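You operate a simulated robot arm through the tools that you are given. There is no shell and no other tool. Be economical: measure what you need, move in short steps, check, and stop when the job is done.

The job below is to be done with a simulated robot arm. You get a single attempt, and the scene is never put back.

Task
Set the blue guide to 300 mm, clamp it and lay the pink tyre in the lane.
Fine: the pink thumbscrew clamps the guide; the tyre lies flat on the short rollers; the conveyor stays locked off.

The check looks at the end state, three seconds after you hand in, the way a careful person would. Anything else that was tipped, shoved, dropped, spilled or broken makes it a failure.

Robot
A 6-joint arm with a fingered hand, hanging from a carriage that runs on a gantry, over the field with the corners [-2600, 1203], [-2600, -77], [0, -77], [0, 1203] (x, y) and turns from -373 to 315 degrees about z. Base frame: it is fixed where the carriage stands at the start and does not move with it; the origin is on the floor, on the carriage's upright axis, x ahead of it, y to its left, z up. Readings come in mm, degrees, newtons and seconds.
With the tool pointing down near the work surface it reaches from about 100 to 480 mm from the robot's upright axis, wherever it stands. Its first joint turns from -166.0 to 166.0 degrees. Places, roughly: bed hasp [300, 200, 1100]; bed isolator [300, 200, 1000]; blue guide [700, -300, 900]; pink thumbscrew [500, -500, 900]; short rollers [600, -200, 800]. Payload 4 kg.
The TCP is the grasp point between the finger pads, 30 mm short of the fingertips. In the tool frame z runs along the fingers and y along their closing line. The gripper opens to 104 mm. The gripper's body begins 35 mm behind the TCP. The gripper is a hand of 5 fingers: y runs from the thumb to the fingers, the wrist lies at [-15, -113, -190] in the tool frame, and closing takes about 1.5 s.
Orientation is told as [roll, pitch, yaw] about the base's x, y, z axes, in that order, counted from this pose: with the fingers straight down and the wrist toward the robot, the tool's x, y and z point along [0, 1, 0], [1, 0, 0] and [0, 0, -1] of the base frame.

Tools
- The arm moves only by the tool move_arm. Its argument "increments" is a list of rows, each a list of 7 numbers: the shift along the tool's x, y, z in mm, then the turn, a rotation vector about the tool's x, y, z in degrees, then the opening, from 0 (shut) to 1 (fully open). In form: [[x, y, z, rx, ry, rz, claw], ...]. A call has 1 to 8 rows; each row shifts and turns the commanded pose from where the row before left it, along the tool's axes as they then stand. A row lasts 0.2 s, in which the tool goes at most 50 mm and 8.6 degrees; a call with a longer step from one row to the next is refused whole, and so is a gripper value outside its range. A pose out of reach is approached as far as the arm can. The call stops where the force on the tool passes 40 N (or 10 N more than at its start, if that is more) or the arm is blocked; 0.2 s more then pass. Each finger travels about 45 mm/s and halts on what it meets, pressing with about 24 N; the grip force reading is that of the motor and also rises with nothing between the fingers. The clock runs only during rows and for 0.2 s after the last one: add rows that do not move to give the fingers time. The reply holds the time, the measured pose of the TCP, the force on the tool along the base axes, the opening and the grip force, in the units named above and with some noise, with the torque about the TCP (base axes, N m) and any sound that the robot's microphone picked up.
- Cameras (640 x 400 px; columns grow to the right, rows downward): "scene" is now at [254.5, -14.6, 1828.4]; the picture's right is [-0.24, -0.97, 0.00], its down [-0.90, 0.22, -0.36] and it looks along [0.35, -0.09, -0.93] (base axes); focal length 260 px, centre (320, 200). "wrist" rides on the gripper at [60, -84, -120] in the tool frame; the picture's right is [-0.79, 0.29, -0.54], its down [-0.56, -0.71, 0.44] and it looks along [-0.26, 0.65, 0.72] (tool axes); focal length 234 px, centre (320, 200). There is no depth. A picture from a camera that has moved, and an enlarged one, comes with that camera's place and axes in the base frame and with its lens.
- snapshot(camera): a new picture of that camera. No time passes.
- raise_lower(by): slides the trunk up (or, below 0, down) by that many mm; the arm and the scene camera ride with it, the base frame stays. It gives what a move gives, with no picture.
- steer(legs): drives the robot by 1 to 6 legs, each [ahead, left, turn to the left] in mm, mm and degrees, along the robot's own axes; the way and the turn of a leg run together, so that a leg with both is an arc; at most 1500 mm and 180 degrees a leg. The arm and the cameras ride along, it lands a little off, and it stops where it bumps. It keeps to its track: a leg is cut to what the track allows. It gives what a move gives.
- preshape(shape): the hand has 5 fingers and takes this shape, open, in about a second: jaw (thumb against the fingers, like two jaws); tri (thumb and two fingers); tip (a fingertip pinch); poke (one finger out to press); point (the index stretched); flat (the hand flat); cup (the hand cupped); fist (a fist). The gripper value then closes the fingers along that shape, each until it touches; the sizes above hold for jaw. It gives what a move gives, with no picture.
- turn_head(pan, tilt): turns the head with the scene camera to pan (to the left, within 155 degrees either way) and tilt (down, from -29 to 69), counted from straight ahead of the robot. It gives what a move gives.
- zoom(camera, box): a new picture of the part [left, top, right, bottom] of that camera's present view, enlarged. No time passes.
- hand_in(): hands the job in; it is judged then, once.

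Go step by step. Nothing tells you exact positions but the pictures and the camera data: compare them with the known pose of the tool, close in by small moves and look again before you grip or let go. The budget is 120 turns and 98 pictures, counting those below and the enlarged ones. Unless the task says otherwise, let go and move clear before handing in, and close with one line.

The tools are called after ">>>" by a JSON object that holds its "api" and its "payload". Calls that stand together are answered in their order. move_arm: Moves the arm, as the interface text tells. Its arguments: {"type":"object","properties":{"increments":{"type":"array"}},"required":["increments"]} The other tools are called the same way: raise_lower (by) slides the trunk up or down; preshape (shape) gives the hand a shape; steer (legs) drives the base; turn_head (pan, tilt) turns the head that bears the scene camera; snapshot (camera) takes a picture; zoom (camera, box) takes an enlarged picture of a part of a camera's view; hand_in () hands the job in.

At the start:

```text
clock: 0.0
eef_pos: [283.8, -384.8, 1065.6]
tool_rot: [0.1, 0.0, 0.0]
force: [0.1, 0.3, 0.5]
torque: [0.0, 0.03, 0.01]
gripper_width: 103.7
gripper_force: 0.0
shape: jaw
trunk travel left (down, up): [-565.0, 33.0]
robot x, y, heading: [3.5, 0.3, 0.2]
head pan, tilt: [-14.0, 68.8]
```

scene: 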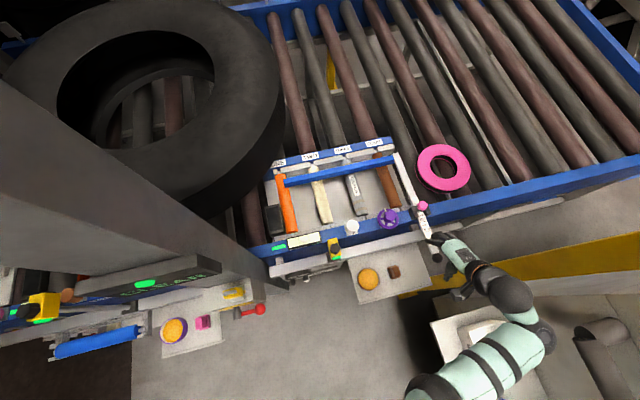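
wrist: 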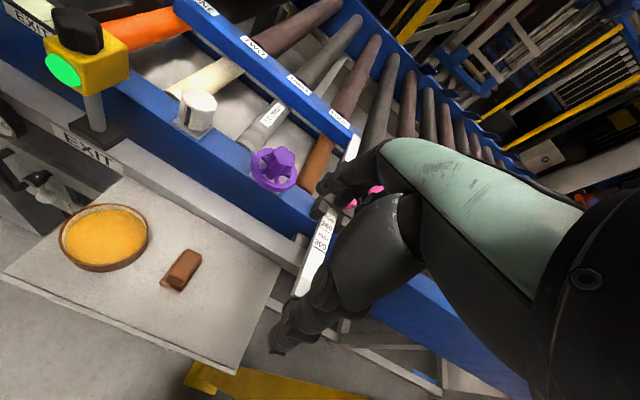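

I see a conveyor with a short-roller section, a blue guide, a pink thumbscrew by a white scale, and a pink tyre lying on the long rollers. I'll enlarge the details first.

>>> {"api": "zoom", "payload": {"camera": "scene", "box": [240, 120, 480, 270]}}

>>> {"api": "zoom", "payload": {"camera": "scene", "box": [380, 140, 480, 250]}}

>>> {"api": "zoom", "payload": {"camera": "scene", "box": [0, 240, 280, 400]}}

```text
2.67 times, centred on (360, 195) of scene
camera zoom: at [254.5, -14.6, 1828.4], right [-0.24, -0.97, 0.0], down [-0.9, 0.22, -0.36], along [0.35, -0.09, -0.93], focal length 692 px, centre (213, 213)
```

zoom: 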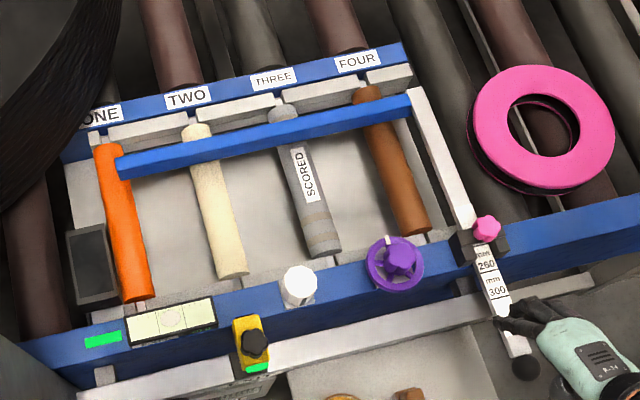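

```text
3.64 times, centred on (430, 195) of scene
camera zoom: at [254.5, -14.6, 1828.4], right [-0.24, -0.97, 0.0], down [-0.9, 0.22, -0.36], along [0.35, -0.09, -0.93], focal length 944 px, centre (-80, 218)
```

zoom: 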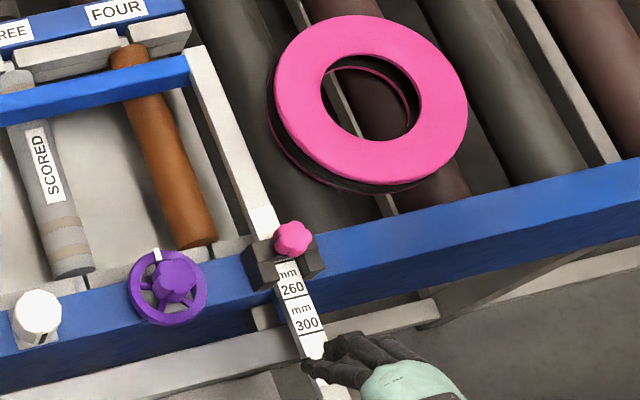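

```text
2.29 times, centred on (140, 320) of scene
camera zoom: at [254.5, -14.6, 1828.4], right [-0.24, -0.97, 0.0], down [-0.9, 0.22, -0.36], along [0.35, -0.09, -0.93], focal length 593 px, centre (731, -74)
```

zoom: 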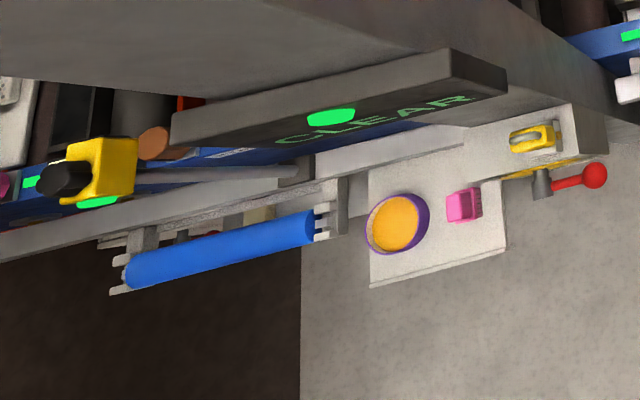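

The stem's scale passes through a black block under the pink thumbscrew. I'll look closer with both cameras to read the scale.

>>> {"api": "zoom", "payload": {"camera": "scene", "box": [405, 190, 455, 270]}}

>>> {"api": "zoom", "payload": {"camera": "wrist", "box": [240, 100, 440, 300]}}

```text
5.00 times, centred on (430, 230) of scene
camera zoom: at [254.5, -14.6, 1828.4], right [-0.24, -0.97, 0.0], down [-0.9, 0.22, -0.36], along [0.35, -0.09, -0.93], focal length 1298 px, centre (-230, 50)
```

zoom: 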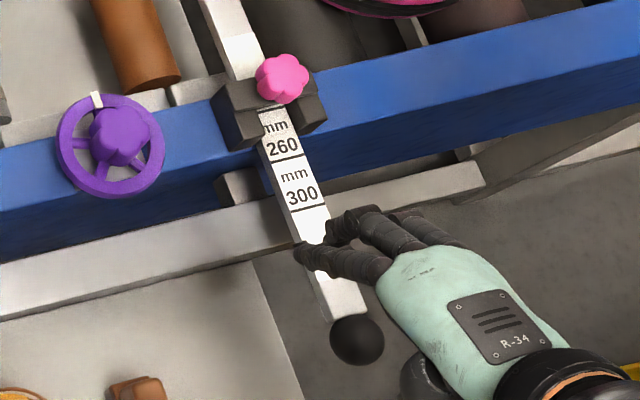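

```text
2.00 times, centred on (340, 200) of wrist
camera zoom: at [201.3, -325.0, 1185.0], right [0.29, -0.79, 0.54], down [-0.71, -0.56, -0.44], along [0.65, -0.26, -0.72], focal length 468 px, centre (280, 200)
```

zoom: 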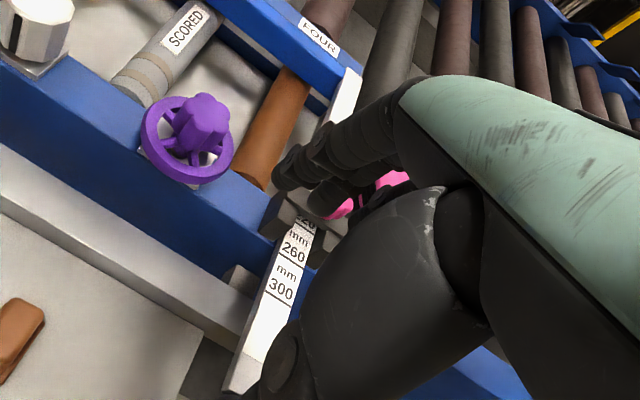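

The label sits above its line, so the scale now reads roughly 220 at the block, and the guide must go about 80 mm away from me. The work is further than the arm's reach, so I'll test what the carriage allows.

>>> {"api": "steer", "payload": {"legs": [[60, 0, 0]]}}

```text
clock: 1.0
eef_pos: [284.6, -382.5, 1065.3]
tool_rot: [0.0, 0.1, 0.0]
force: [0.1, -1.5, 0.4]
torque: [0.0, 0.02, 0.0]
gripper_width: 103.7
gripper_force: 0.0
shape: jaw
trunk travel left (down, up): [-565.0, 33.0]
robot x, y, heading: [-0.9, 3.4, -0.0]
head pan, tilt: [-14.0, 68.8]
cut short: leg 1
```

The carriage can't go further in x, so I'll go right to its limit and test how far the arm can stretch at this height.

>>> {"api": "steer", "payload": {"legs": [[0, -80, 0]]}}

>>> {"api": "move_arm", "payload": {"increments": [[0, 30, -5, 0, 0, 0, 1], [0, 30, 0, 0, 0, 0, 1], [0, 30, 0, 0, 0, 0, 1], [0, 30, 0, 0, 0, 0, 1], [0, 30, 0, 0, 0, 0, 1]]}}

>>> {"api": "snapshot", "payload": {"camera": "scene"}}

```text
clock: 2.0
eef_pos: [284.2, -458.1, 1065.4]
tool_rot: [0.1, 0.0, 0.0]
force: [-0.5, 0.1, 0.4]
torque: [0.03, 0.0, -0.03]
gripper_width: 103.4
gripper_force: 0.1
shape: jaw
trunk travel left (down, up): [-565.0, 33.0]
robot x, y, heading: [0.7, -72.1, 0.2]
head pan, tilt: [-14.0, 68.8]
```

```text
clock: 3.2
eef_pos: [434.5, -457.3, 1069.1]
tool_rot: [0.0, 0.1, 0.0]
force: [0.5, 0.2, 0.0]
torque: [0.01, -0.02, 0.03]
gripper_width: 103.4
gripper_force: 0.0
shape: jaw
trunk travel left (down, up): [-565.0, 33.0]
robot x, y, heading: [-1.6, -71.8, 0.3]
head pan, tilt: [-14.0, 68.8]
```

```text
90 pictures are left
camera scene: at [254.4, -88.1, 1828.3], right [-0.24, -0.97, 0.0], down [-0.9, 0.22, -0.36], along [0.35, -0.09, -0.93], focal length 260 px, centre (320, 200)
```

scene: 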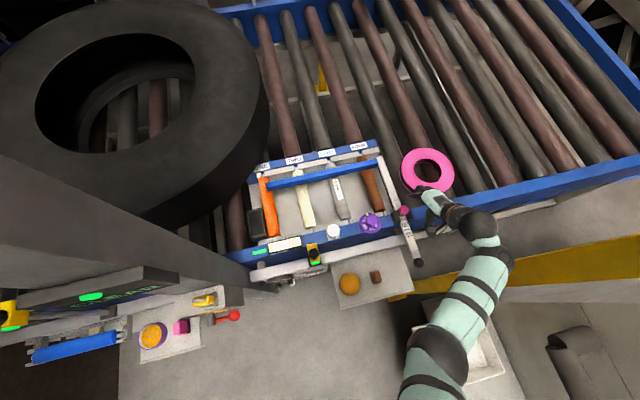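

The arm reaches well beyond 480 mm at this height. I'll look at the clamp and stem from here with both cameras.

>>> {"api": "zoom", "payload": {"camera": "scene", "box": [340, 180, 468, 260]}}

>>> {"api": "snapshot", "payload": {"camera": "wrist"}}

```text
5.00 times, centred on (404, 220) of scene
camera zoom: at [254.4, -88.1, 1828.3], right [-0.24, -0.97, 0.0], down [-0.9, 0.22, -0.36], along [0.35, -0.09, -0.93], focal length 1298 px, centre (-100, 100)
```

zoom: 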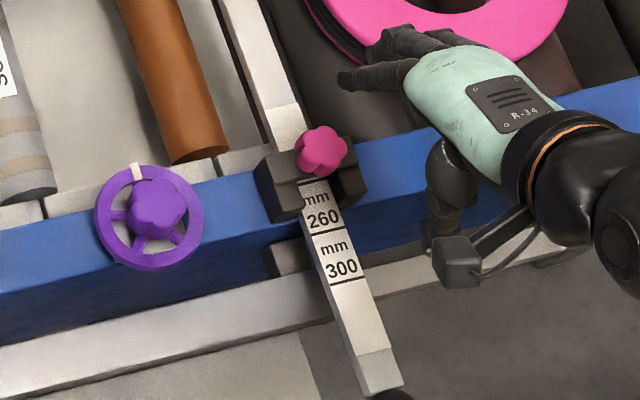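

```text
88 pictures are left
camera wrist: at [352.2, -398.2, 1189.1], right [0.29, -0.79, 0.54], down [-0.71, -0.56, -0.44], along [0.65, -0.26, -0.72], focal length 234 px, centre (320, 200)
```

wrist: 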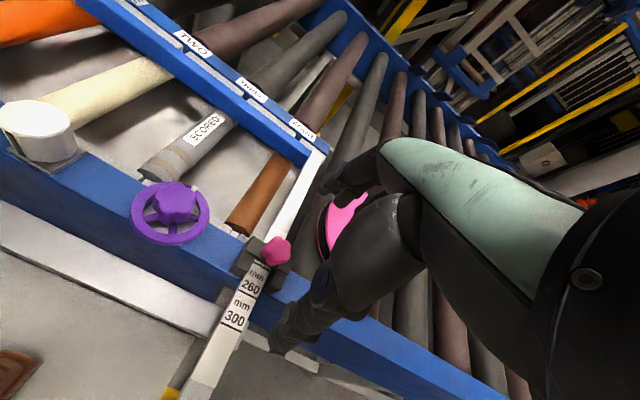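

The thumbscrew comes out at about (488, -472, 903). I'll back up to over the stem end and turn the hand so that its fingers close across the stem.

>>> {"api": "move_arm", "payload": {"increments": [[0, -45, 0, 0, 0, 8.5, 1], [0, -40, 0, 0, 0, 8.5, 1], [0, 0, 0, 0, 0, 8.5, 1], [0, 0, 0, 0, 0, 8.5, 1], [0, 0, 0, 0, 0, 8.5, 1], [0, 0, 0, 0, 0, 8.5, 1], [0, 0, 0, 0, 0, 8.5, 1], [0, 0, 0, 0, 0, 8.5, 1]]}}

>>> {"api": "move_arm", "payload": {"increments": [[0, 0, 0, 0, 0, 8, 1], [0, 0, 0, 0, 0, 8, 1], [0, 0, 0, 0, 0, 6, 1], [0, 0, 0, 0, 0, 0, 0.6], [0, 0, 0, 0, 0, 0, 0.6]]}}

>>> {"api": "snapshot", "payload": {"camera": "wrist"}}

>>> {"api": "snapshot", "payload": {"camera": "scene"}}

```text
clock: 5.0
eef_pos: [350.2, -451.3, 1070.0]
tool_rot: [-0.1, -0.1, -67.9]
force: [0.0, -0.2, 0.6]
torque: [0.0, -0.02, 0.0]
gripper_width: 103.7
gripper_force: 0.0
shape: jaw
trunk travel left (down, up): [-565.0, 33.0]
robot x, y, heading: [-0.1, -74.4, 0.0]
head pan, tilt: [-14.0, 68.8]
```

```text
clock: 6.2
eef_pos: [350.3, -451.4, 1070.5]
tool_rot: [0.0, 0.0, -90.0]
force: [-0.4, 0.9, 0.2]
torque: [0.03, -0.04, 0.0]
gripper_width: 62.8
gripper_force: 0.0
shape: jaw
trunk travel left (down, up): [-565.0, 33.0]
robot x, y, heading: [-1.7, -71.8, 0.3]
head pan, tilt: [-14.0, 68.8]
```

```text
87 pictures are left
camera wrist: at [410.8, -369.2, 1189.9], right [-0.79, -0.29, 0.54], down [-0.56, 0.71, -0.44], along [-0.26, -0.65, -0.72], focal length 234 px, centre (320, 200)
```

wrist: 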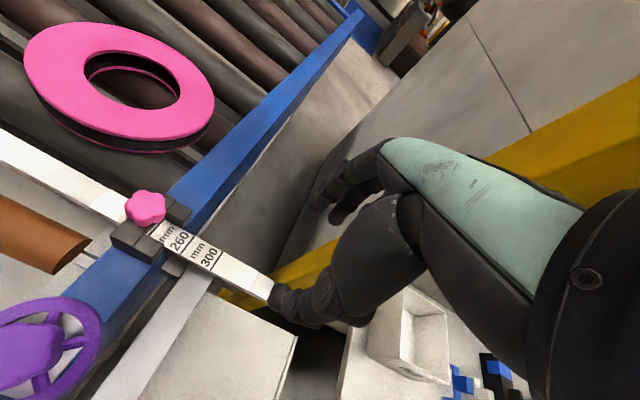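

```text
86 pictures are left
camera scene: at [254.5, -88.0, 1828.4], right [-0.24, -0.97, 0.0], down [-0.9, 0.22, -0.36], along [0.35, -0.09, -0.93], focal length 260 px, centre (320, 200)
```

scene: 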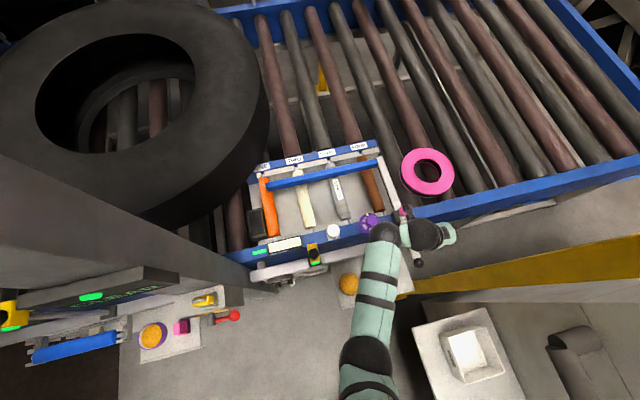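

The knob position is confirmed, and the stem runs along y ≈ -466 with its ball end near x ≈ 306. I'll go over the ball, descend partway and look.

>>> {"api": "move_arm", "payload": {"increments": [[-40, 16, 0, 0, 0, 0, 0.6], [0, 0, 40, 0, 0, 0, 0.6], [0, 0, 40, 0, 0, 0, 0.6], [0, 0, 40, 0, 0, 0, 0.6]]}}

>>> {"api": "snapshot", "payload": {"camera": "wrist"}}

>>> {"api": "zoom", "payload": {"camera": "scene", "box": [340, 200, 468, 280]}}

```text
clock: 7.2
eef_pos: [310.2, -465.7, 949.9]
tool_rot: [0.0, 0.1, -90.0]
force: [1.0, -0.2, 0.2]
torque: [0.02, 0.01, 0.02]
gripper_width: 62.9
gripper_force: 0.0
shape: jaw
trunk travel left (down, up): [-565.0, 33.0]
robot x, y, heading: [-0.0, -74.7, 0.1]
head pan, tilt: [-14.0, 68.8]
```

```text
85 pictures are left
camera wrist: at [370.7, -383.4, 1070.3], right [-0.79, -0.29, 0.54], down [-0.56, 0.71, -0.44], along [-0.26, -0.65, -0.72], focal length 234 px, centre (320, 200)
```

wrist: 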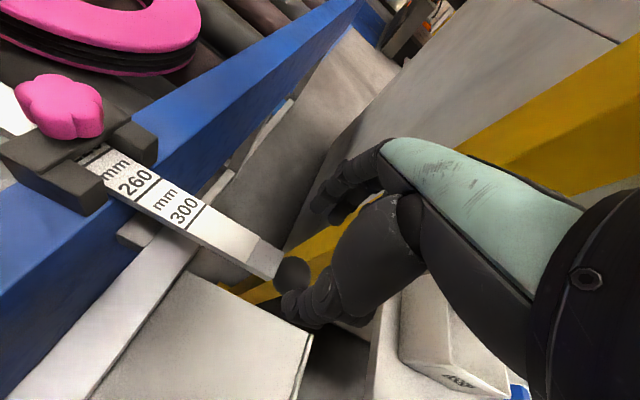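

```text
5.00 times, centred on (404, 240) of scene
camera zoom: at [254.5, -88.1, 1828.4], right [-0.24, -0.97, 0.0], down [-0.9, 0.22, -0.36], along [0.35, -0.09, -0.93], focal length 1298 px, centre (-100, 0)
```

zoom: 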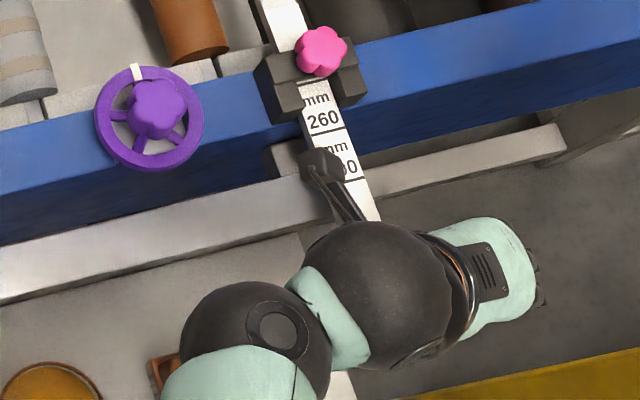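

The ball is at about (298, -467, 872). I'll lower around it and close.

>>> {"api": "move_arm", "payload": {"increments": [[-12, 2, 36, 0, 0, 0, 0.6], [0, 0, 34, 0, 0, 0, 0.6], [0, 0, 0, 0, 0, 0, 0.6]]}}

>>> {"api": "snapshot", "payload": {"camera": "wrist"}}

```text
clock: 8.0
eef_pos: [296.8, -469.5, 881.6]
tool_rot: [0.1, 0.0, -90.0]
force: [0.0, 0.0, 0.2]
torque: [0.0, -0.03, 0.02]
gripper_width: 62.6
gripper_force: 0.0
shape: jaw
trunk travel left (down, up): [-565.0, 33.0]
robot x, y, heading: [1.1, -73.6, 0.4]
head pan, tilt: [-14.0, 68.8]
```

```text
83 pictures are left
camera wrist: at [358.0, -386.3, 1000.5], right [-0.79, -0.29, 0.54], down [-0.56, 0.71, -0.44], along [-0.26, -0.65, -0.72], focal length 234 px, centre (320, 200)
```

wrist: 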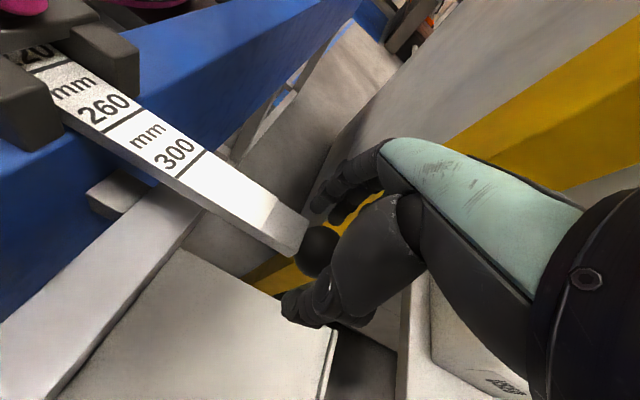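

The ball sits between thumb and fingers. I'll close on it.

>>> {"api": "move_arm", "payload": {"increments": [[0, 0, 5, 0, 0, 0, 0.3], [0, 0, 0, 0, 0, 0, 0.2], [0, 0, 0, 0, 0, 0, 0.1], [0, 0, 0, 0, 0, 0, 0.1], [0, 0, 0, 0, 0, 0, 0.1]]}}

>>> {"api": "snapshot", "payload": {"camera": "wrist"}}

```text
clock: 9.2
eef_pos: [297.1, -467.0, 874.6]
tool_rot: [0.0, 0.1, -90.0]
force: [1.9, 2.6, -6.6]
torque: [0.0, -0.01, -0.02]
gripper_width: 27.7
gripper_force: 24.4
shape: jaw
trunk travel left (down, up): [-565.0, 33.0]
robot x, y, heading: [1.0, -69.3, -0.2]
head pan, tilt: [-14.0, 68.8]
```

```text
82 pictures are left
camera wrist: at [357.7, -385.4, 995.0], right [-0.79, -0.29, 0.54], down [-0.56, 0.71, -0.43], along [-0.26, -0.65, -0.72], focal length 234 px, centre (320, 200)
```

wrist: 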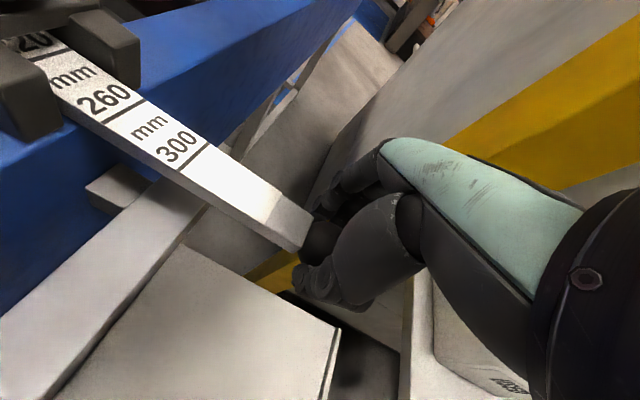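

Gripped. I'll test whether the stem slides with a small push.

>>> {"api": "move_arm", "payload": {"increments": [[3, 0, 0, 0, 0, 0, 0.1], [3, 0, 0, 0, 0, 0, 0.1], [0, 0, 0, 0, 0, 0, 0.1]]}}

>>> {"api": "zoom", "payload": {"camera": "wrist", "box": [0, 0, 320, 200]}}

```text
clock: 10.0
eef_pos: [301.1, -467.6, 873.2]
tool_rot: [-0.2, 0.2, -90.1]
force: [-9.9, 4.5, -0.9]
torque: [0.13, 0.22, -0.09]
gripper_width: 27.1
gripper_force: 24.3
shape: jaw
trunk travel left (down, up): [-565.0, 33.0]
robot x, y, heading: [-0.5, -71.8, 0.0]
head pan, tilt: [-14.0, 68.8]
```

```text
2.00 times, centred on (160, 100) of wrist
camera zoom: at [361.3, -385.8, 993.7], right [-0.79, -0.29, 0.54], down [-0.56, 0.71, -0.43], along [-0.26, -0.64, -0.72], focal length 468 px, centre (640, 400)
```

zoom: 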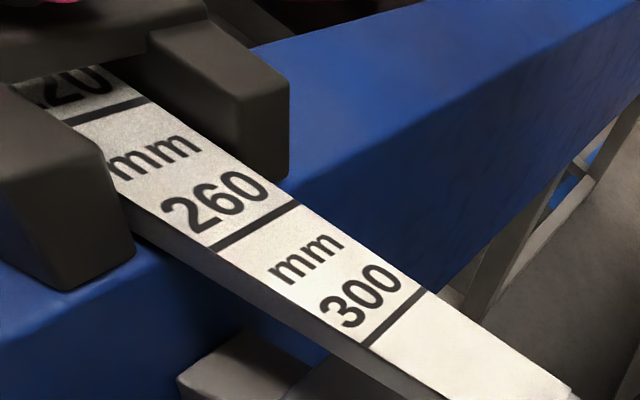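

>>> {"api": "move_arm", "payload": {"increments": [[3, 0, 0, 0, 0, 0, 0.1], [3, 0, 0, 0, 0, 0, 0.1], [0, 0, 0, 0, 0, 0, 0.1]]}}

>>> {"api": "zoom", "payload": {"camera": "wrist", "box": [0, 0, 320, 200]}}

```text
clock: 10.8
eef_pos: [301.7, -467.9, 872.2]
tool_rot: [-0.4, 0.2, -90.1]
force: [-23.3, 4.1, -1.0]
torque: [0.21, 0.48, -0.28]
gripper_width: 26.9
gripper_force: 23.5
shape: jaw
trunk travel left (down, up): [-565.0, 33.0]
robot x, y, heading: [1.5, -72.1, 0.1]
head pan, tilt: [-14.0, 68.8]
```

```text
2.00 times, centred on (160, 100) of wrist
camera zoom: at [364.1, -386.1, 992.7], right [-0.79, -0.29, 0.55], down [-0.56, 0.71, -0.43], along [-0.26, -0.64, -0.72], focal length 468 px, centre (640, 400)
```

zoom: 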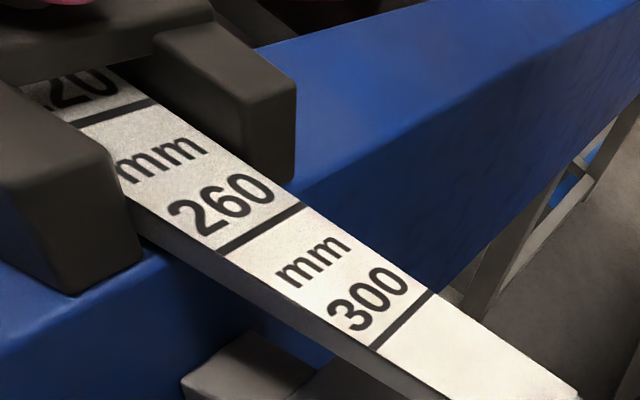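

The stem is clamped (23 N without sliding), so I'll release it, rise and go to the thumbscrew to loosen it.

>>> {"api": "move_arm", "payload": {"increments": [[-5, 0, 0, 0, 0, 0, 0.4], [0, 0, 0, 0, 0, 0, 0.7], [0, 0, 0, 0, 0, 0, 0.7], [0, 0, 0, 0, 0, 0, 0.7], [0, 0, -40, 0, 0, 0, 0.7], [0, 0, -45, 0, 0, 0, 0.7], [0, 0, -45, 0, 0, 0, 0.7]]}}

>>> {"api": "move_arm", "payload": {"increments": [[45, 0, 0, 0, 0, -8, 0.7], [45, -6, 0, 0, 0, -8, 0.7], [45, -14, 0, 0, 0, -8, 0.7], [45, -20, 0, 0, 0, -4, 0.7]]}}

>>> {"api": "snapshot", "payload": {"camera": "wrist"}}

```text
clock: 12.4
eef_pos: [302.8, -466.7, 1007.6]
tool_rot: [0.0, 0.1, -90.0]
force: [-0.2, -0.1, -0.6]
torque: [-0.02, 0.0, 0.02]
gripper_width: 72.7
gripper_force: 0.1
shape: jaw
trunk travel left (down, up): [-565.0, 33.0]
robot x, y, heading: [-0.4, -75.1, 0.1]
head pan, tilt: [-14.0, 68.8]
```

```text
clock: 13.4
eef_pos: [463.8, -392.3, 1005.7]
tool_rot: [0.0, 0.1, -61.8]
force: [-0.7, -0.5, 0.2]
torque: [0.02, -0.01, 0.03]
gripper_width: 72.6
gripper_force: 0.1
shape: jaw
trunk travel left (down, up): [-565.0, 33.0]
robot x, y, heading: [-4.0, -74.4, 0.3]
head pan, tilt: [-14.0, 68.8]
```

```text
79 pictures are left
camera wrist: at [478.9, -291.5, 1125.6], right [-0.56, -0.63, 0.54], down [-0.82, 0.36, -0.44], along [0.08, -0.69, -0.72], focal length 234 px, centre (320, 200)
```

wrist: 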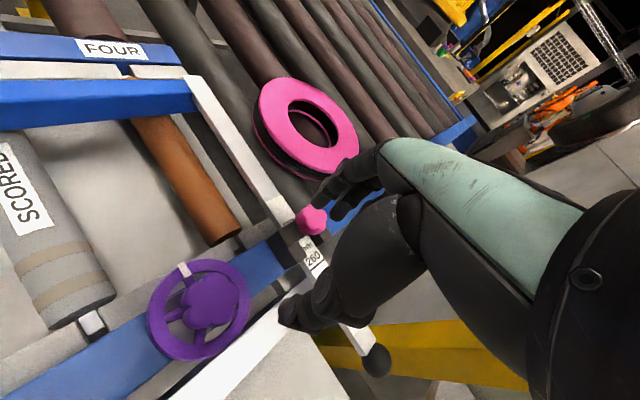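

I'm short in y; I'll shift over to the knob, still above it.

>>> {"api": "move_arm", "payload": {"increments": [[-8, 41, 0, 0, 0, 0, 0.6], [-8, 41, 0, 0, 0, 0, 0.6], [0, 0, 25, 0, 0, 0, 0.6]]}}

>>> {"api": "snapshot", "payload": {"camera": "wrist"}}

>>> {"api": "snapshot", "payload": {"camera": "scene"}}

```text
clock: 14.2
eef_pos: [489.5, -475.1, 979.9]
tool_rot: [0.1, -0.1, -61.9]
force: [0.6, 0.2, -1.1]
torque: [0.05, 0.03, 0.01]
gripper_width: 62.7
gripper_force: 0.0
shape: jaw
trunk travel left (down, up): [-565.0, 33.0]
robot x, y, heading: [1.4, -73.1, 0.0]
head pan, tilt: [-14.0, 68.8]
```

```text
78 pictures are left
camera wrist: at [503.3, -374.8, 1099.9], right [-0.56, -0.63, 0.54], down [-0.82, 0.36, -0.44], along [0.08, -0.69, -0.72], focal length 234 px, centre (320, 200)
```

wrist: 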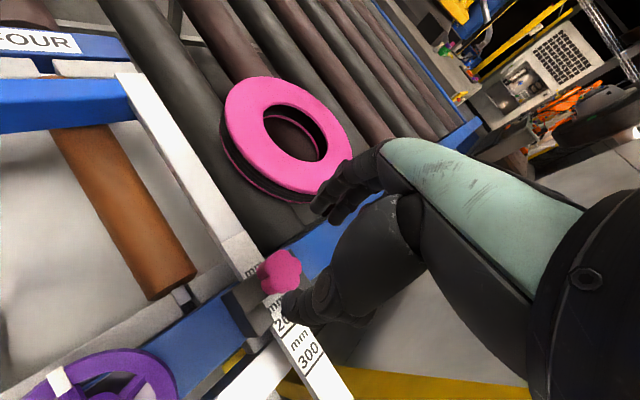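

```text
77 pictures are left
camera scene: at [254.5, -88.1, 1828.4], right [-0.24, -0.97, 0.0], down [-0.9, 0.22, -0.36], along [0.35, -0.09, -0.93], focal length 260 px, centre (320, 200)
```

scene: 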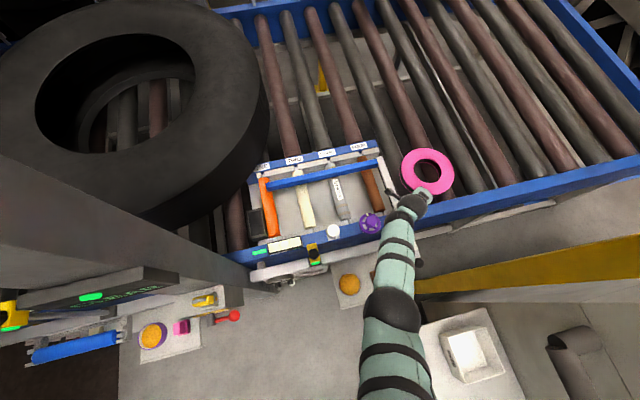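

The arm is nearly straight here, so I'll come down with the trunk instead, with the fingers opened only a bit wider than the knob.

>>> {"api": "raise_lower", "payload": {"by": -40}}

>>> {"api": "zoom", "payload": {"camera": "wrist", "box": [160, 170, 420, 400]}}

```text
clock: 15.0
eef_pos: [488.6, -474.6, 939.5]
tool_rot: [0.1, 0.1, -62.0]
force: [-0.6, 0.0, -0.3]
torque: [-0.02, 0.03, 0.05]
gripper_width: 63.0
gripper_force: 0.0
shape: jaw
trunk travel left (down, up): [-525.0, 73.0]
robot x, y, heading: [-0.1, -74.9, -0.2]
head pan, tilt: [-14.0, 68.8]
```

```text
1.74 times, centred on (290, 285) of wrist
camera zoom: at [503.0, -374.4, 1059.6], right [-0.56, -0.63, 0.54], down [-0.82, 0.36, -0.44], along [0.08, -0.69, -0.72], focal length 407 px, centre (372, 52)
```

zoom: 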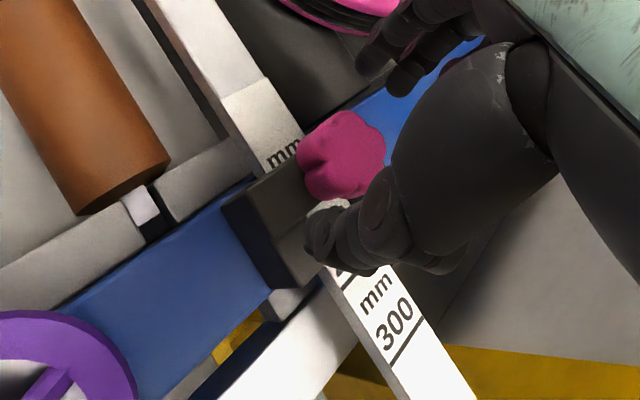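

>>> {"api": "raise_lower", "payload": {"by": -18}}

>>> {"api": "zoom", "payload": {"camera": "wrist", "box": [160, 170, 420, 400]}}

```text
clock: 15.7
eef_pos: [488.4, -475.0, 921.7]
tool_rot: [-0.1, 0.1, -62.0]
force: [-1.2, 0.2, -0.6]
torque: [-0.01, 0.01, 0.03]
gripper_width: 62.8
gripper_force: 0.0
shape: jaw
trunk travel left (down, up): [-507.0, 91.0]
robot x, y, heading: [-1.3, -74.8, 0.2]
head pan, tilt: [-14.0, 68.8]
```

```text
1.74 times, centred on (290, 285) of wrist
camera zoom: at [502.9, -374.3, 1041.5], right [-0.56, -0.63, 0.54], down [-0.82, 0.36, -0.44], along [0.08, -0.69, -0.72], focal length 407 px, centre (372, 52)
```

zoom: 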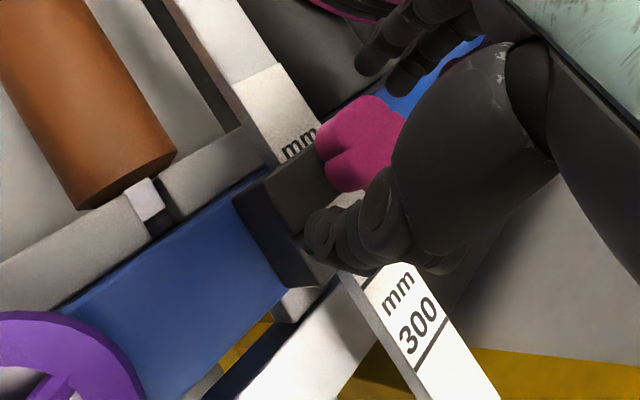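

The knob is between thumb and fingers; I'll lower slightly and close.

>>> {"api": "move_arm", "payload": {"increments": [[0, -2, 4, 0, 0, 0, 0.4], [0, 0, 0, 0, 0, 0, 0.2], [0, 0, 0, 0, 0, 0, 0.1], [0, 0, 0, 0, 0, 0, 0.1], [0, 0, 0, 0, 0, 0, 0.1]]}}

>>> {"api": "zoom", "payload": {"camera": "wrist", "box": [160, 170, 420, 400]}}

```text
clock: 16.9
eef_pos: [488.1, -475.1, 917.3]
tool_rot: [0.0, -0.1, -62.0]
force: [-0.4, -0.7, 6.2]
torque: [-0.27, -0.07, 0.06]
gripper_width: 35.9
gripper_force: 24.0
shape: jaw
trunk travel left (down, up): [-507.0, 91.0]
robot x, y, heading: [1.2, -73.1, 0.2]
head pan, tilt: [-14.0, 68.8]
```

```text
1.74 times, centred on (290, 285) of wrist
camera zoom: at [502.7, -373.8, 1038.0], right [-0.56, -0.62, 0.54], down [-0.82, 0.36, -0.44], along [0.08, -0.69, -0.72], focal length 407 px, centre (372, 52)
```

zoom: 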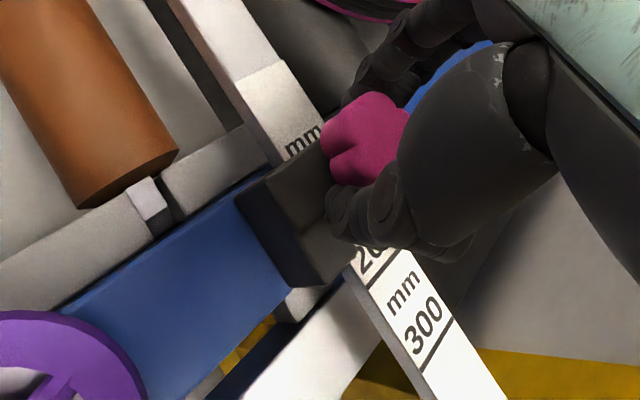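

Gripped on the knob. Now I'll turn it counter-clockwise (loosening).

>>> {"api": "move_arm", "payload": {"increments": [[0, 0, 0, 0, 0, -8, 0.1], [0, 0, 0, 0, 0, -8, 0.1], [0, 0, 0, 0, 0, -8, 0.1], [0, 0, 0, 0, 0, -8, 0.1], [0, 0, 0, 0, 0, -8, 0.1], [0, 0, 0, 0, 0, 0, 0.1]]}}

>>> {"api": "zoom", "payload": {"camera": "wrist", "box": [160, 170, 420, 400]}}

```text
clock: 18.3
eef_pos: [486.3, -472.3, 915.7]
tool_rot: [0.1, 0.1, -21.9]
force: [0.5, 2.3, -3.0]
torque: [0.06, -0.06, 0.0]
gripper_width: 30.4
gripper_force: 24.3
shape: jaw
trunk travel left (down, up): [-507.0, 91.0]
robot x, y, heading: [-1.2, -75.2, 0.1]
head pan, tilt: [-14.0, 68.8]
```

```text
1.74 times, centred on (290, 285) of wrist
camera zoom: at [432.6, -386.3, 1036.6], right [-0.03, -0.84, 0.54], down [-0.86, -0.25, -0.44], along [0.5, -0.48, -0.72], focal length 407 px, centre (372, 52)
```

zoom: 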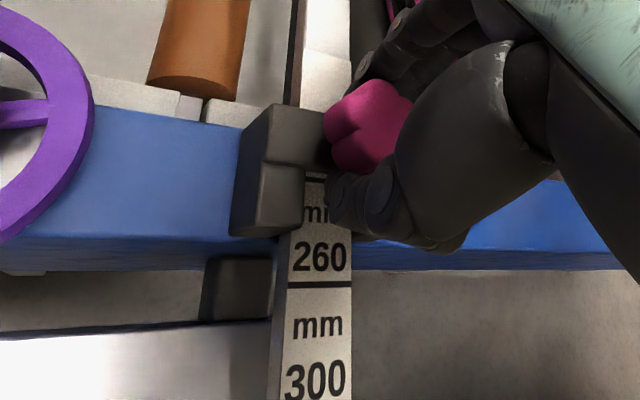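

The knob turns with the hand. I'll go on turning.

>>> {"api": "move_arm", "payload": {"increments": [[0, 0, 0, 0, 0, -8, 0.1], [0, 0, 0, 0, 0, -8, 0.1], [0, 0, 0, 0, 0, -8, 0.1], [0, 0, 0, 0, 0, -8, 0.1], [0, 0, 0, 0, 0, -8, 0.1], [0, 0, 0, 0, 0, -8, 0.1], [0, 0, 0, 0, 0, 0, 0.1]]}}

>>> {"api": "zoom", "payload": {"camera": "wrist", "box": [160, 170, 420, 400]}}

```text
clock: 19.2
eef_pos: [469.9, -455.0, 937.4]
tool_rot: [-0.2, -0.2, 4.8]
force: [13.0, 7.8, -3.6]
torque: [0.26, -0.17, 0.32]
gripper_width: 29.1
gripper_force: 23.7
shape: jaw
out of reach, approached as far as the arm can: row 2, 3, 4
trunk travel left (down, up): [-507.0, 91.0]
robot x, y, heading: [0.1, -75.0, -0.0]
head pan, tilt: [-14.0, 68.8]
stopped in row 4: the force on the tool passed its limit at 42 N (the readings are from after the stop); the commanded pose is now the measured one
```

```text
1.74 times, centred on (290, 285) of wrist
camera zoom: at [382.0, -402.1, 1056.9], right [0.35, -0.76, 0.55], down [-0.65, -0.62, -0.44], along [0.67, -0.2, -0.71], focal length 407 px, centre (372, 52)
```

zoom: 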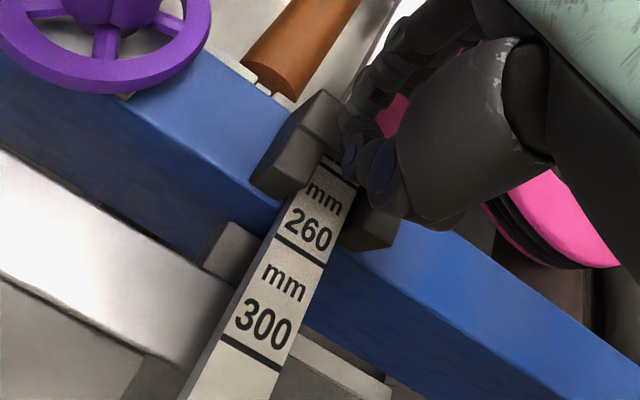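

The arm ran out of reach in that turn and slid off the knob. I'll open and rise, then lower the trunk to gain reach.

>>> {"api": "move_arm", "payload": {"increments": [[0, 0, 0, 0, 0, 0, 0.4], [0, 0, 0, 0, 0, 0, 0.6], [0, 0, 0, 0, 0, 0, 0.6], [0, 0, -40, 0, 0, 0, 0.6], [0, -10, -40, 0, 0, 0, 0.6]]}}

>>> {"api": "zoom", "payload": {"camera": "wrist", "box": [160, 170, 420, 400]}}

>>> {"api": "snapshot", "payload": {"camera": "scene"}}

```text
clock: 20.4
eef_pos: [453.6, -457.2, 1014.3]
tool_rot: [-0.1, 0.0, 4.5]
force: [0.2, 0.2, 0.3]
torque: [-0.01, -0.01, -0.02]
gripper_width: 62.3
gripper_force: 0.0
shape: jaw
trunk travel left (down, up): [-507.0, 91.0]
robot x, y, heading: [-5.5, -77.7, 0.0]
head pan, tilt: [-14.0, 68.8]
```

```text
1.74 times, centred on (290, 285) of wrist
camera zoom: at [366.3, -404.8, 1134.4], right [0.35, -0.76, 0.54], down [-0.66, -0.61, -0.44], along [0.67, -0.21, -0.72], focal length 407 px, centre (372, 52)
```

zoom: 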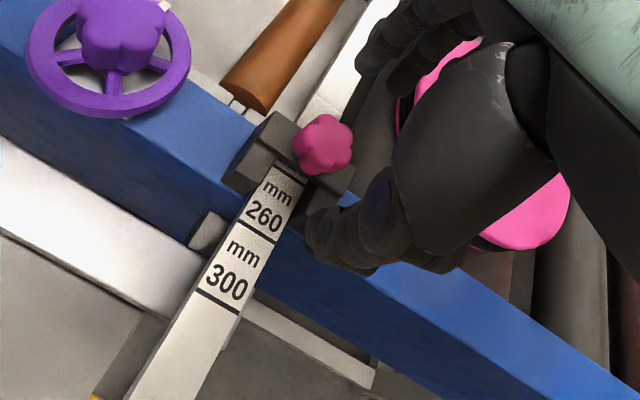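

```text
70 pictures are left
camera scene: at [254.5, -87.9, 1770.3], right [-0.24, -0.97, 0.0], down [-0.9, 0.22, -0.36], along [0.35, -0.09, -0.93], focal length 260 px, centre (320, 200)
```

scene: 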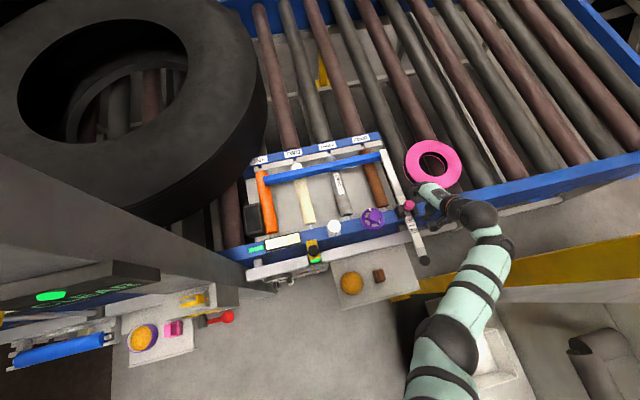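

I'll lift the hand and lower the trunk by a like amount to get more reach at the knob.

>>> {"api": "move_arm", "payload": {"increments": [[0, -5, -45, 0, 0, 0, 0.6], [0, -5, -45, 0, 0, 0, 0.6]]}}

>>> {"api": "raise_lower", "payload": {"by": -130}}

>>> {"api": "snapshot", "payload": {"camera": "scene"}}

```text
clock: 21.0
eef_pos: [443.6, -456.5, 1104.3]
tool_rot: [-0.1, -0.1, 4.5]
force: [-0.6, 0.1, 0.2]
torque: [0.01, 0.01, -0.02]
gripper_width: 62.3
gripper_force: 0.0
shape: jaw
trunk travel left (down, up): [-507.0, 91.0]
robot x, y, heading: [2.7, -74.2, 0.3]
head pan, tilt: [-14.0, 68.8]
```

```text
clock: 22.6
eef_pos: [445.5, -457.4, 973.5]
tool_rot: [-0.2, -0.1, 4.5]
force: [-0.9, 0.6, -0.1]
torque: [-0.04, -0.03, 0.01]
gripper_width: 62.3
gripper_force: 0.0
shape: jaw
trunk travel left (down, up): [-377.0, 221.0]
robot x, y, heading: [2.0, -72.2, 0.1]
head pan, tilt: [-14.0, 68.8]
```

```text
69 pictures are left
camera scene: at [254.5, -87.9, 1640.4], right [-0.24, -0.97, 0.0], down [-0.9, 0.22, -0.36], along [0.35, -0.09, -0.93], focal length 260 px, centre (320, 200)
```

scene: 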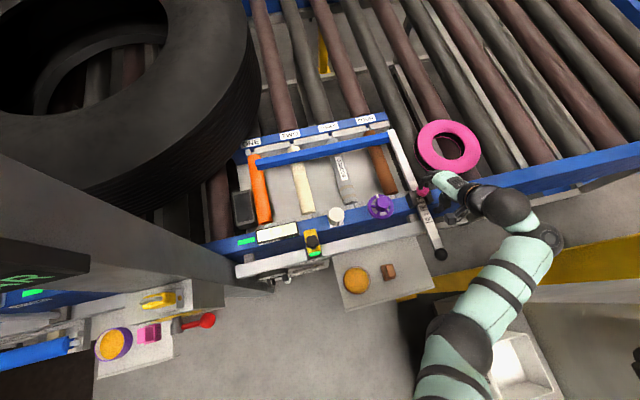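

Now there's slack in the elbow. I'll go over the knob and wind the hand clockwise (open) for a fresh bite.

>>> {"api": "move_arm", "payload": {"increments": [[-18, 41, 0, 0, 0, 0, 0.6], [0, 0, 0, 0, 0, 8.5, 0.6], [0, 0, 0, 0, 0, 8.5, 0.6], [0, 0, 0, 0, 0, 8.5, 0.6], [0, 0, 0, 0, 0, 8.5, 0.6], [0, 0, 0, 0, 0, 8.5, 0.6], [0, 0, 0, 0, 0, 8.5, 0.6], [0, 0, 0, 0, 0, 8.5, 0.6]]}}

>>> {"api": "move_arm", "payload": {"increments": [[0, 0, 0, 0, 0, 8.5, 0.55], [0, 0, 0, 0, 0, 8.5, 0.55], [0, 0, 30, 0, 0, 0, 0.55], [0, 0, 0, 0, 0, 0, 0.55]]}}

>>> {"api": "snapshot", "payload": {"camera": "wrist"}}

```text
clock: 24.4
eef_pos: [489.2, -470.8, 974.2]
tool_rot: [-0.2, -0.2, -54.9]
force: [-0.6, 0.2, 1.3]
torque: [0.03, 0.01, 0.01]
gripper_width: 61.9
gripper_force: 0.0
shape: jaw
trunk travel left (down, up): [-377.0, 221.0]
robot x, y, heading: [-0.9, -69.8, 0.2]
head pan, tilt: [-14.0, 68.8]
```

```text
clock: 25.4
eef_pos: [487.9, -471.3, 945.0]
tool_rot: [0.1, -0.2, -72.1]
force: [0.2, 0.5, -0.5]
torque: [-0.02, -0.01, 0.02]
gripper_width: 57.8
gripper_force: 0.1
shape: jaw
trunk travel left (down, up): [-377.0, 221.0]
robot x, y, heading: [-2.0, -76.3, 0.2]
head pan, tilt: [-14.0, 68.8]
```

```text
68 pictures are left
camera wrist: at [520.1, -374.0, 1064.1], right [-0.66, -0.52, 0.54], down [-0.75, 0.5, -0.44], along [-0.04, -0.7, -0.72], focal length 234 px, centre (320, 200)
```

wrist: 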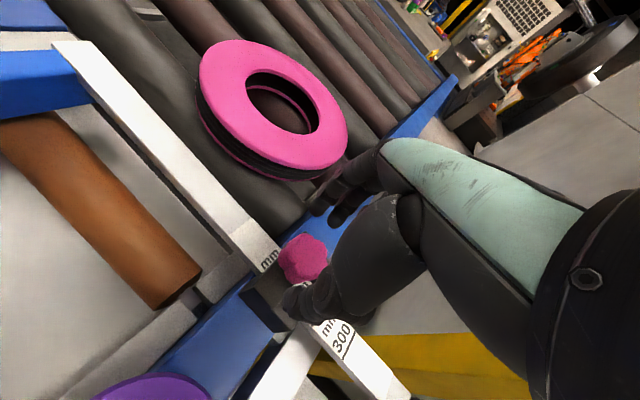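

>>> {"api": "move_arm", "payload": {"increments": [[0, 0, 28, 0, 0, 0, 0.55], [0, 0, 0, 0, 0, 0, 0.3], [0, 0, 0, 0, 0, 0, 0.1], [0, 0, 0, 0, 0, 0, 0.1], [0, 0, 0, 0, 0, 0, 0.1], [0, 0, 0, 0, 0, 0, 0.1]]}}

>>> {"api": "move_arm", "payload": {"increments": [[0, 0, 0, 0, 0, -8, 0.1], [0, 0, 0, 0, 0, -8, 0.1], [0, 0, 0, 0, 0, -8, 0.1], [0, 0, 0, 0, 0, -8, 0.1], [0, 0, 0, 0, 0, -8, 0.1], [0, 0, 0, 0, 0, -8, 0.1], [0, 0, 0, 0, 0, -8, 0.1], [0, 0, 0, 0, 0, -8, 0.1]]}}

>>> {"api": "zoom", "payload": {"camera": "wrist", "box": [160, 170, 420, 400]}}

```text
clock: 26.8
eef_pos: [492.6, -473.2, 920.6]
tool_rot: [0.3, -0.5, -71.9]
force: [-0.9, 2.0, 31.2]
torque: [1.44, 0.56, -0.1]
gripper_width: 42.3
gripper_force: 23.9
shape: jaw
trunk travel left (down, up): [-377.0, 221.0]
robot x, y, heading: [-3.1, -71.1, 0.1]
head pan, tilt: [-14.0, 68.8]
```

```text
clock: 28.6
eef_pos: [489.8, -467.9, 916.6]
tool_rot: [0.1, -0.3, -7.7]
force: [1.5, 20.5, 29.9]
torque: [0.89, 0.42, -0.25]
gripper_width: 32.9
gripper_force: 24.0
shape: jaw
trunk travel left (down, up): [-377.0, 221.0]
robot x, y, heading: [-2.2, -72.7, 0.2]
head pan, tilt: [-14.0, 68.8]
```

```text
1.74 times, centred on (290, 285) of wrist
camera zoom: at [416.0, -399.2, 1035.8], right [0.18, -0.82, 0.54], down [-0.77, -0.46, -0.44], along [0.61, -0.34, -0.71], focal length 407 px, centre (372, 52)
```

zoom: 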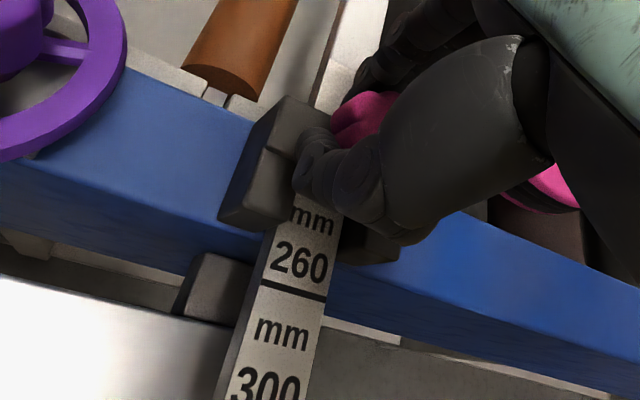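

The tips were pressing on the block, so I'll take the next stroke a bit higher. Release, wind back, grip and turn again.

>>> {"api": "move_arm", "payload": {"increments": [[0, 0, -2, 0, 0, 0, 0.3], [0, 0, 0, 0, 0, 0, 0.55], [0, 0, 0, 0, 0, 0, 0.6], [-5, 0, -42, 0, 0, 0, 0.6], [0, 0, 0, 0, 0, 8.5, 0.6], [0, 0, 0, 0, 0, 8.5, 0.6], [0, 0, 0, 0, 0, 8.5, 0.6], [0, 0, 0, 0, 0, 8.5, 0.6]]}}

>>> {"api": "move_arm", "payload": {"increments": [[0, 0, 0, 0, 0, 8.5, 0.6], [0, 0, 0, 0, 0, 8.5, 0.6], [0, 0, 0, 0, 0, 8.5, 0.6], [0, 0, 0, 0, 0, 8.5, 0.55], [0, 0, 0, 0, 0, 0, 0.55]]}}

>>> {"api": "zoom", "payload": {"camera": "wrist", "box": [160, 170, 420, 400]}}

```text
clock: 30.4
eef_pos: [486.0, -476.3, 959.8]
tool_rot: [0.0, -0.2, -42.0]
force: [0.0, -0.8, -0.4]
torque: [0.03, -0.02, 0.03]
gripper_width: 62.1
gripper_force: 0.1
shape: jaw
trunk travel left (down, up): [-377.0, 221.0]
robot x, y, heading: [0.6, -73.3, -0.1]
head pan, tilt: [-14.0, 68.8]
```

```text
clock: 31.6
eef_pos: [486.1, -476.9, 959.7]
tool_rot: [0.0, -0.1, -76.0]
force: [0.2, 0.5, -0.1]
torque: [-0.01, 0.01, -0.01]
gripper_width: 57.6
gripper_force: 0.1
shape: jaw
trunk travel left (down, up): [-377.0, 221.0]
robot x, y, heading: [-1.7, -73.6, 0.0]
head pan, tilt: [-14.0, 68.8]
```

```text
1.74 times, centred on (290, 285) of wrist
camera zoom: at [526.2, -382.4, 1079.7], right [-0.7, -0.47, 0.54], down [-0.71, 0.55, -0.44], along [-0.09, -0.69, -0.72], focal length 407 px, centre (372, 52)
```

zoom: 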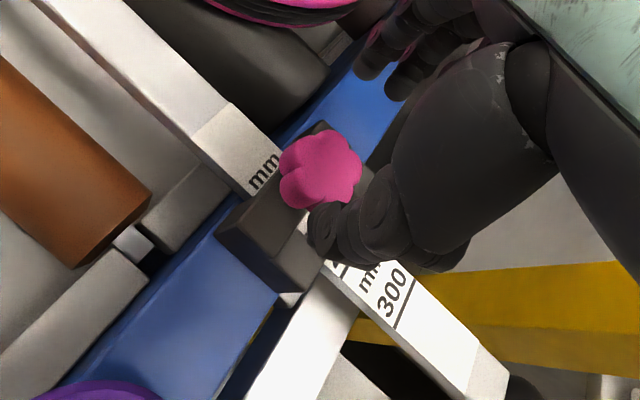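

>>> {"api": "move_arm", "payload": {"increments": [[0, -5, 36, 0, 0, 0, 0.55], [0, 0, 0, 0, 0, 0, 0.3], [0, 0, 0, 0, 0, 0, 0.1], [0, 0, 0, 0, 0, 0, 0.1], [0, 0, 0, 0, 0, 0, 0.1], [0, 0, 0, 0, 0, 0, 0.1]]}}

>>> {"api": "move_arm", "payload": {"increments": [[0, 0, 0, 0, 0, -8, 0.1], [0, 0, 0, 0, 0, -8, 0.1], [0, 0, 0, 0, 0, -8, 0.1], [0, 0, 0, 0, 0, -8, 0.1], [0, 0, 0, 0, 0, -8, 0.1], [0, 0, 0, 0, 0, -8, 0.1], [0, 0, 0, 0, 0, -8, 0.1], [0, 0, 0, 0, 0, -8, 0.1]]}}

>>> {"api": "zoom", "payload": {"camera": "wrist", "box": [160, 170, 420, 400]}}

```text
clock: 33.0
eef_pos: [486.4, -471.0, 922.8]
tool_rot: [0.1, -0.1, -75.9]
force: [0.6, 6.0, 0.9]
torque: [0.13, 0.0, 0.0]
gripper_width: 26.4
gripper_force: 23.9
shape: jaw
trunk travel left (down, up): [-377.0, 221.0]
robot x, y, heading: [4.9, -72.9, 0.1]
head pan, tilt: [-14.0, 68.8]
```

```text
clock: 34.8
eef_pos: [487.5, -471.7, 923.6]
tool_rot: [0.0, -0.2, -11.9]
force: [1.5, 6.9, -0.4]
torque: [0.14, -0.12, -0.01]
gripper_width: 26.2
gripper_force: 24.2
shape: jaw
trunk travel left (down, up): [-377.0, 221.0]
robot x, y, heading: [0.5, -72.4, 0.1]
head pan, tilt: [-14.0, 68.8]
```

```text
1.74 times, centred on (290, 285) of wrist
camera zoom: at [417.1, -395.2, 1043.2], right [0.12, -0.83, 0.54], down [-0.8, -0.4, -0.44], along [0.58, -0.39, -0.72], focal length 407 px, centre (372, 52)
```

zoom: 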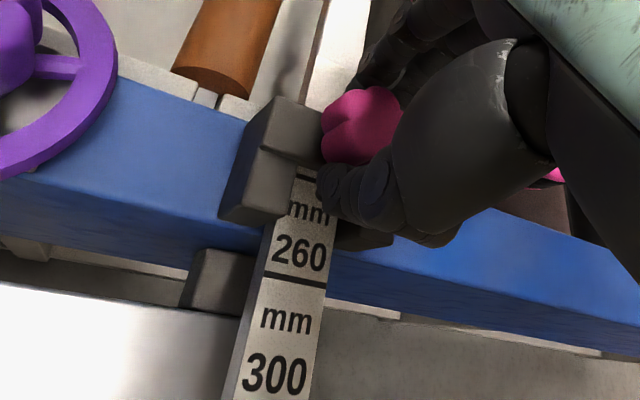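

That stroke turned freely and cleanly. Now I'll go back to the ball end and test whether the stem slides.

>>> {"api": "move_arm", "payload": {"increments": [[0, 0, 0, 0, 0, 0, 0.4], [0, 0, 0, 0, 0, 0, 0.6], [0, 0, 0, 0, 0, 0, 0.6], [0, 0, -45, 0, 0, 0, 0.6], [-8.7, -40, -25, 0, 0, 0, 0.6], [-8.7, -49, 0, 0, 0, 0, 0.6], [-8.7, -49, 0, 0, 0, 0, 0.6], [-8.7, -49, 0, 0, 0, 0, 0.6]]}}

>>> {"api": "move_arm", "payload": {"increments": [[0, 0, 0, 0, 0, 8.5, 0.6], [0, 0, 0, 0, 0, 8.5, 0.6], [0, 0, 0, 0, 0, 8.5, 0.6], [0, 0, 0, 0, 0, 8.5, 0.6], [0, 0, 0, 0, 0, 8.5, 0.6], [0, 0, 0, 0, 0, 8.5, 0.6], [0, 0, 0, 0, 0, 8.5, 0.6], [0, 0, 0, 0, 0, 8.5, 0.6]]}}

>>> {"api": "move_arm", "payload": {"increments": [[0, 0, 0, 0, 0, 5, 0.6], [0, 0, 0, 0, 0, 5, 0.6]]}}

>>> {"api": "snapshot", "payload": {"camera": "wrist"}}

```text
clock: 36.6
eef_pos: [325.0, -484.2, 949.2]
tool_rot: [-0.1, -0.2, -12.0]
force: [-0.1, -0.2, 0.1]
torque: [-0.02, 0.03, 0.01]
gripper_width: 62.1
gripper_force: 0.1
shape: jaw
out of reach, approached as far as the arm can: row 7, 8
trunk travel left (down, up): [-377.0, 221.0]
robot x, y, heading: [2.3, -72.6, 0.0]
head pan, tilt: [-14.0, 68.8]
```

```text
clock: 38.4
eef_pos: [325.6, -484.0, 947.6]
tool_rot: [-0.1, -0.3, -79.9]
force: [0.3, 0.6, 0.4]
torque: [-0.02, -0.03, -0.02]
gripper_width: 62.2
gripper_force: 0.1
shape: jaw
trunk travel left (down, up): [-377.0, 221.0]
robot x, y, heading: [1.4, -74.3, 0.2]
head pan, tilt: [-14.0, 68.8]
```

```text
clock: 39.0
eef_pos: [325.4, -484.5, 947.3]
tool_rot: [0.2, -0.2, -90.0]
force: [0.1, -0.1, 0.1]
torque: [0.03, -0.04, 0.02]
gripper_width: 62.0
gripper_force: 0.1
shape: jaw
trunk travel left (down, up): [-377.0, 221.0]
robot x, y, heading: [0.1, -73.7, 0.0]
head pan, tilt: [-14.0, 68.8]
```

```text
64 pictures are left
camera wrist: at [386.5, -402.0, 1067.4], right [-0.79, -0.29, 0.54], down [-0.56, 0.7, -0.44], along [-0.25, -0.65, -0.72], focal length 234 px, centre (320, 200)
```

wrist: 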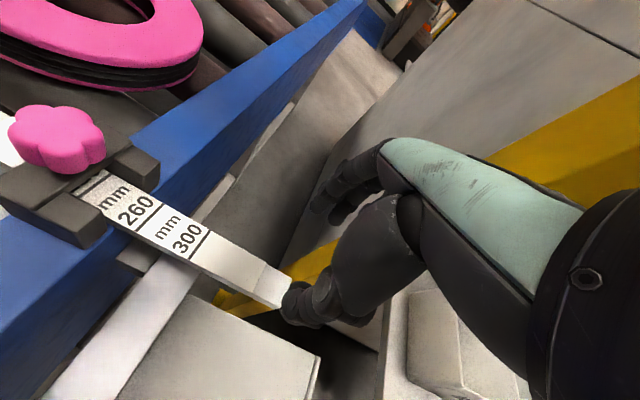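

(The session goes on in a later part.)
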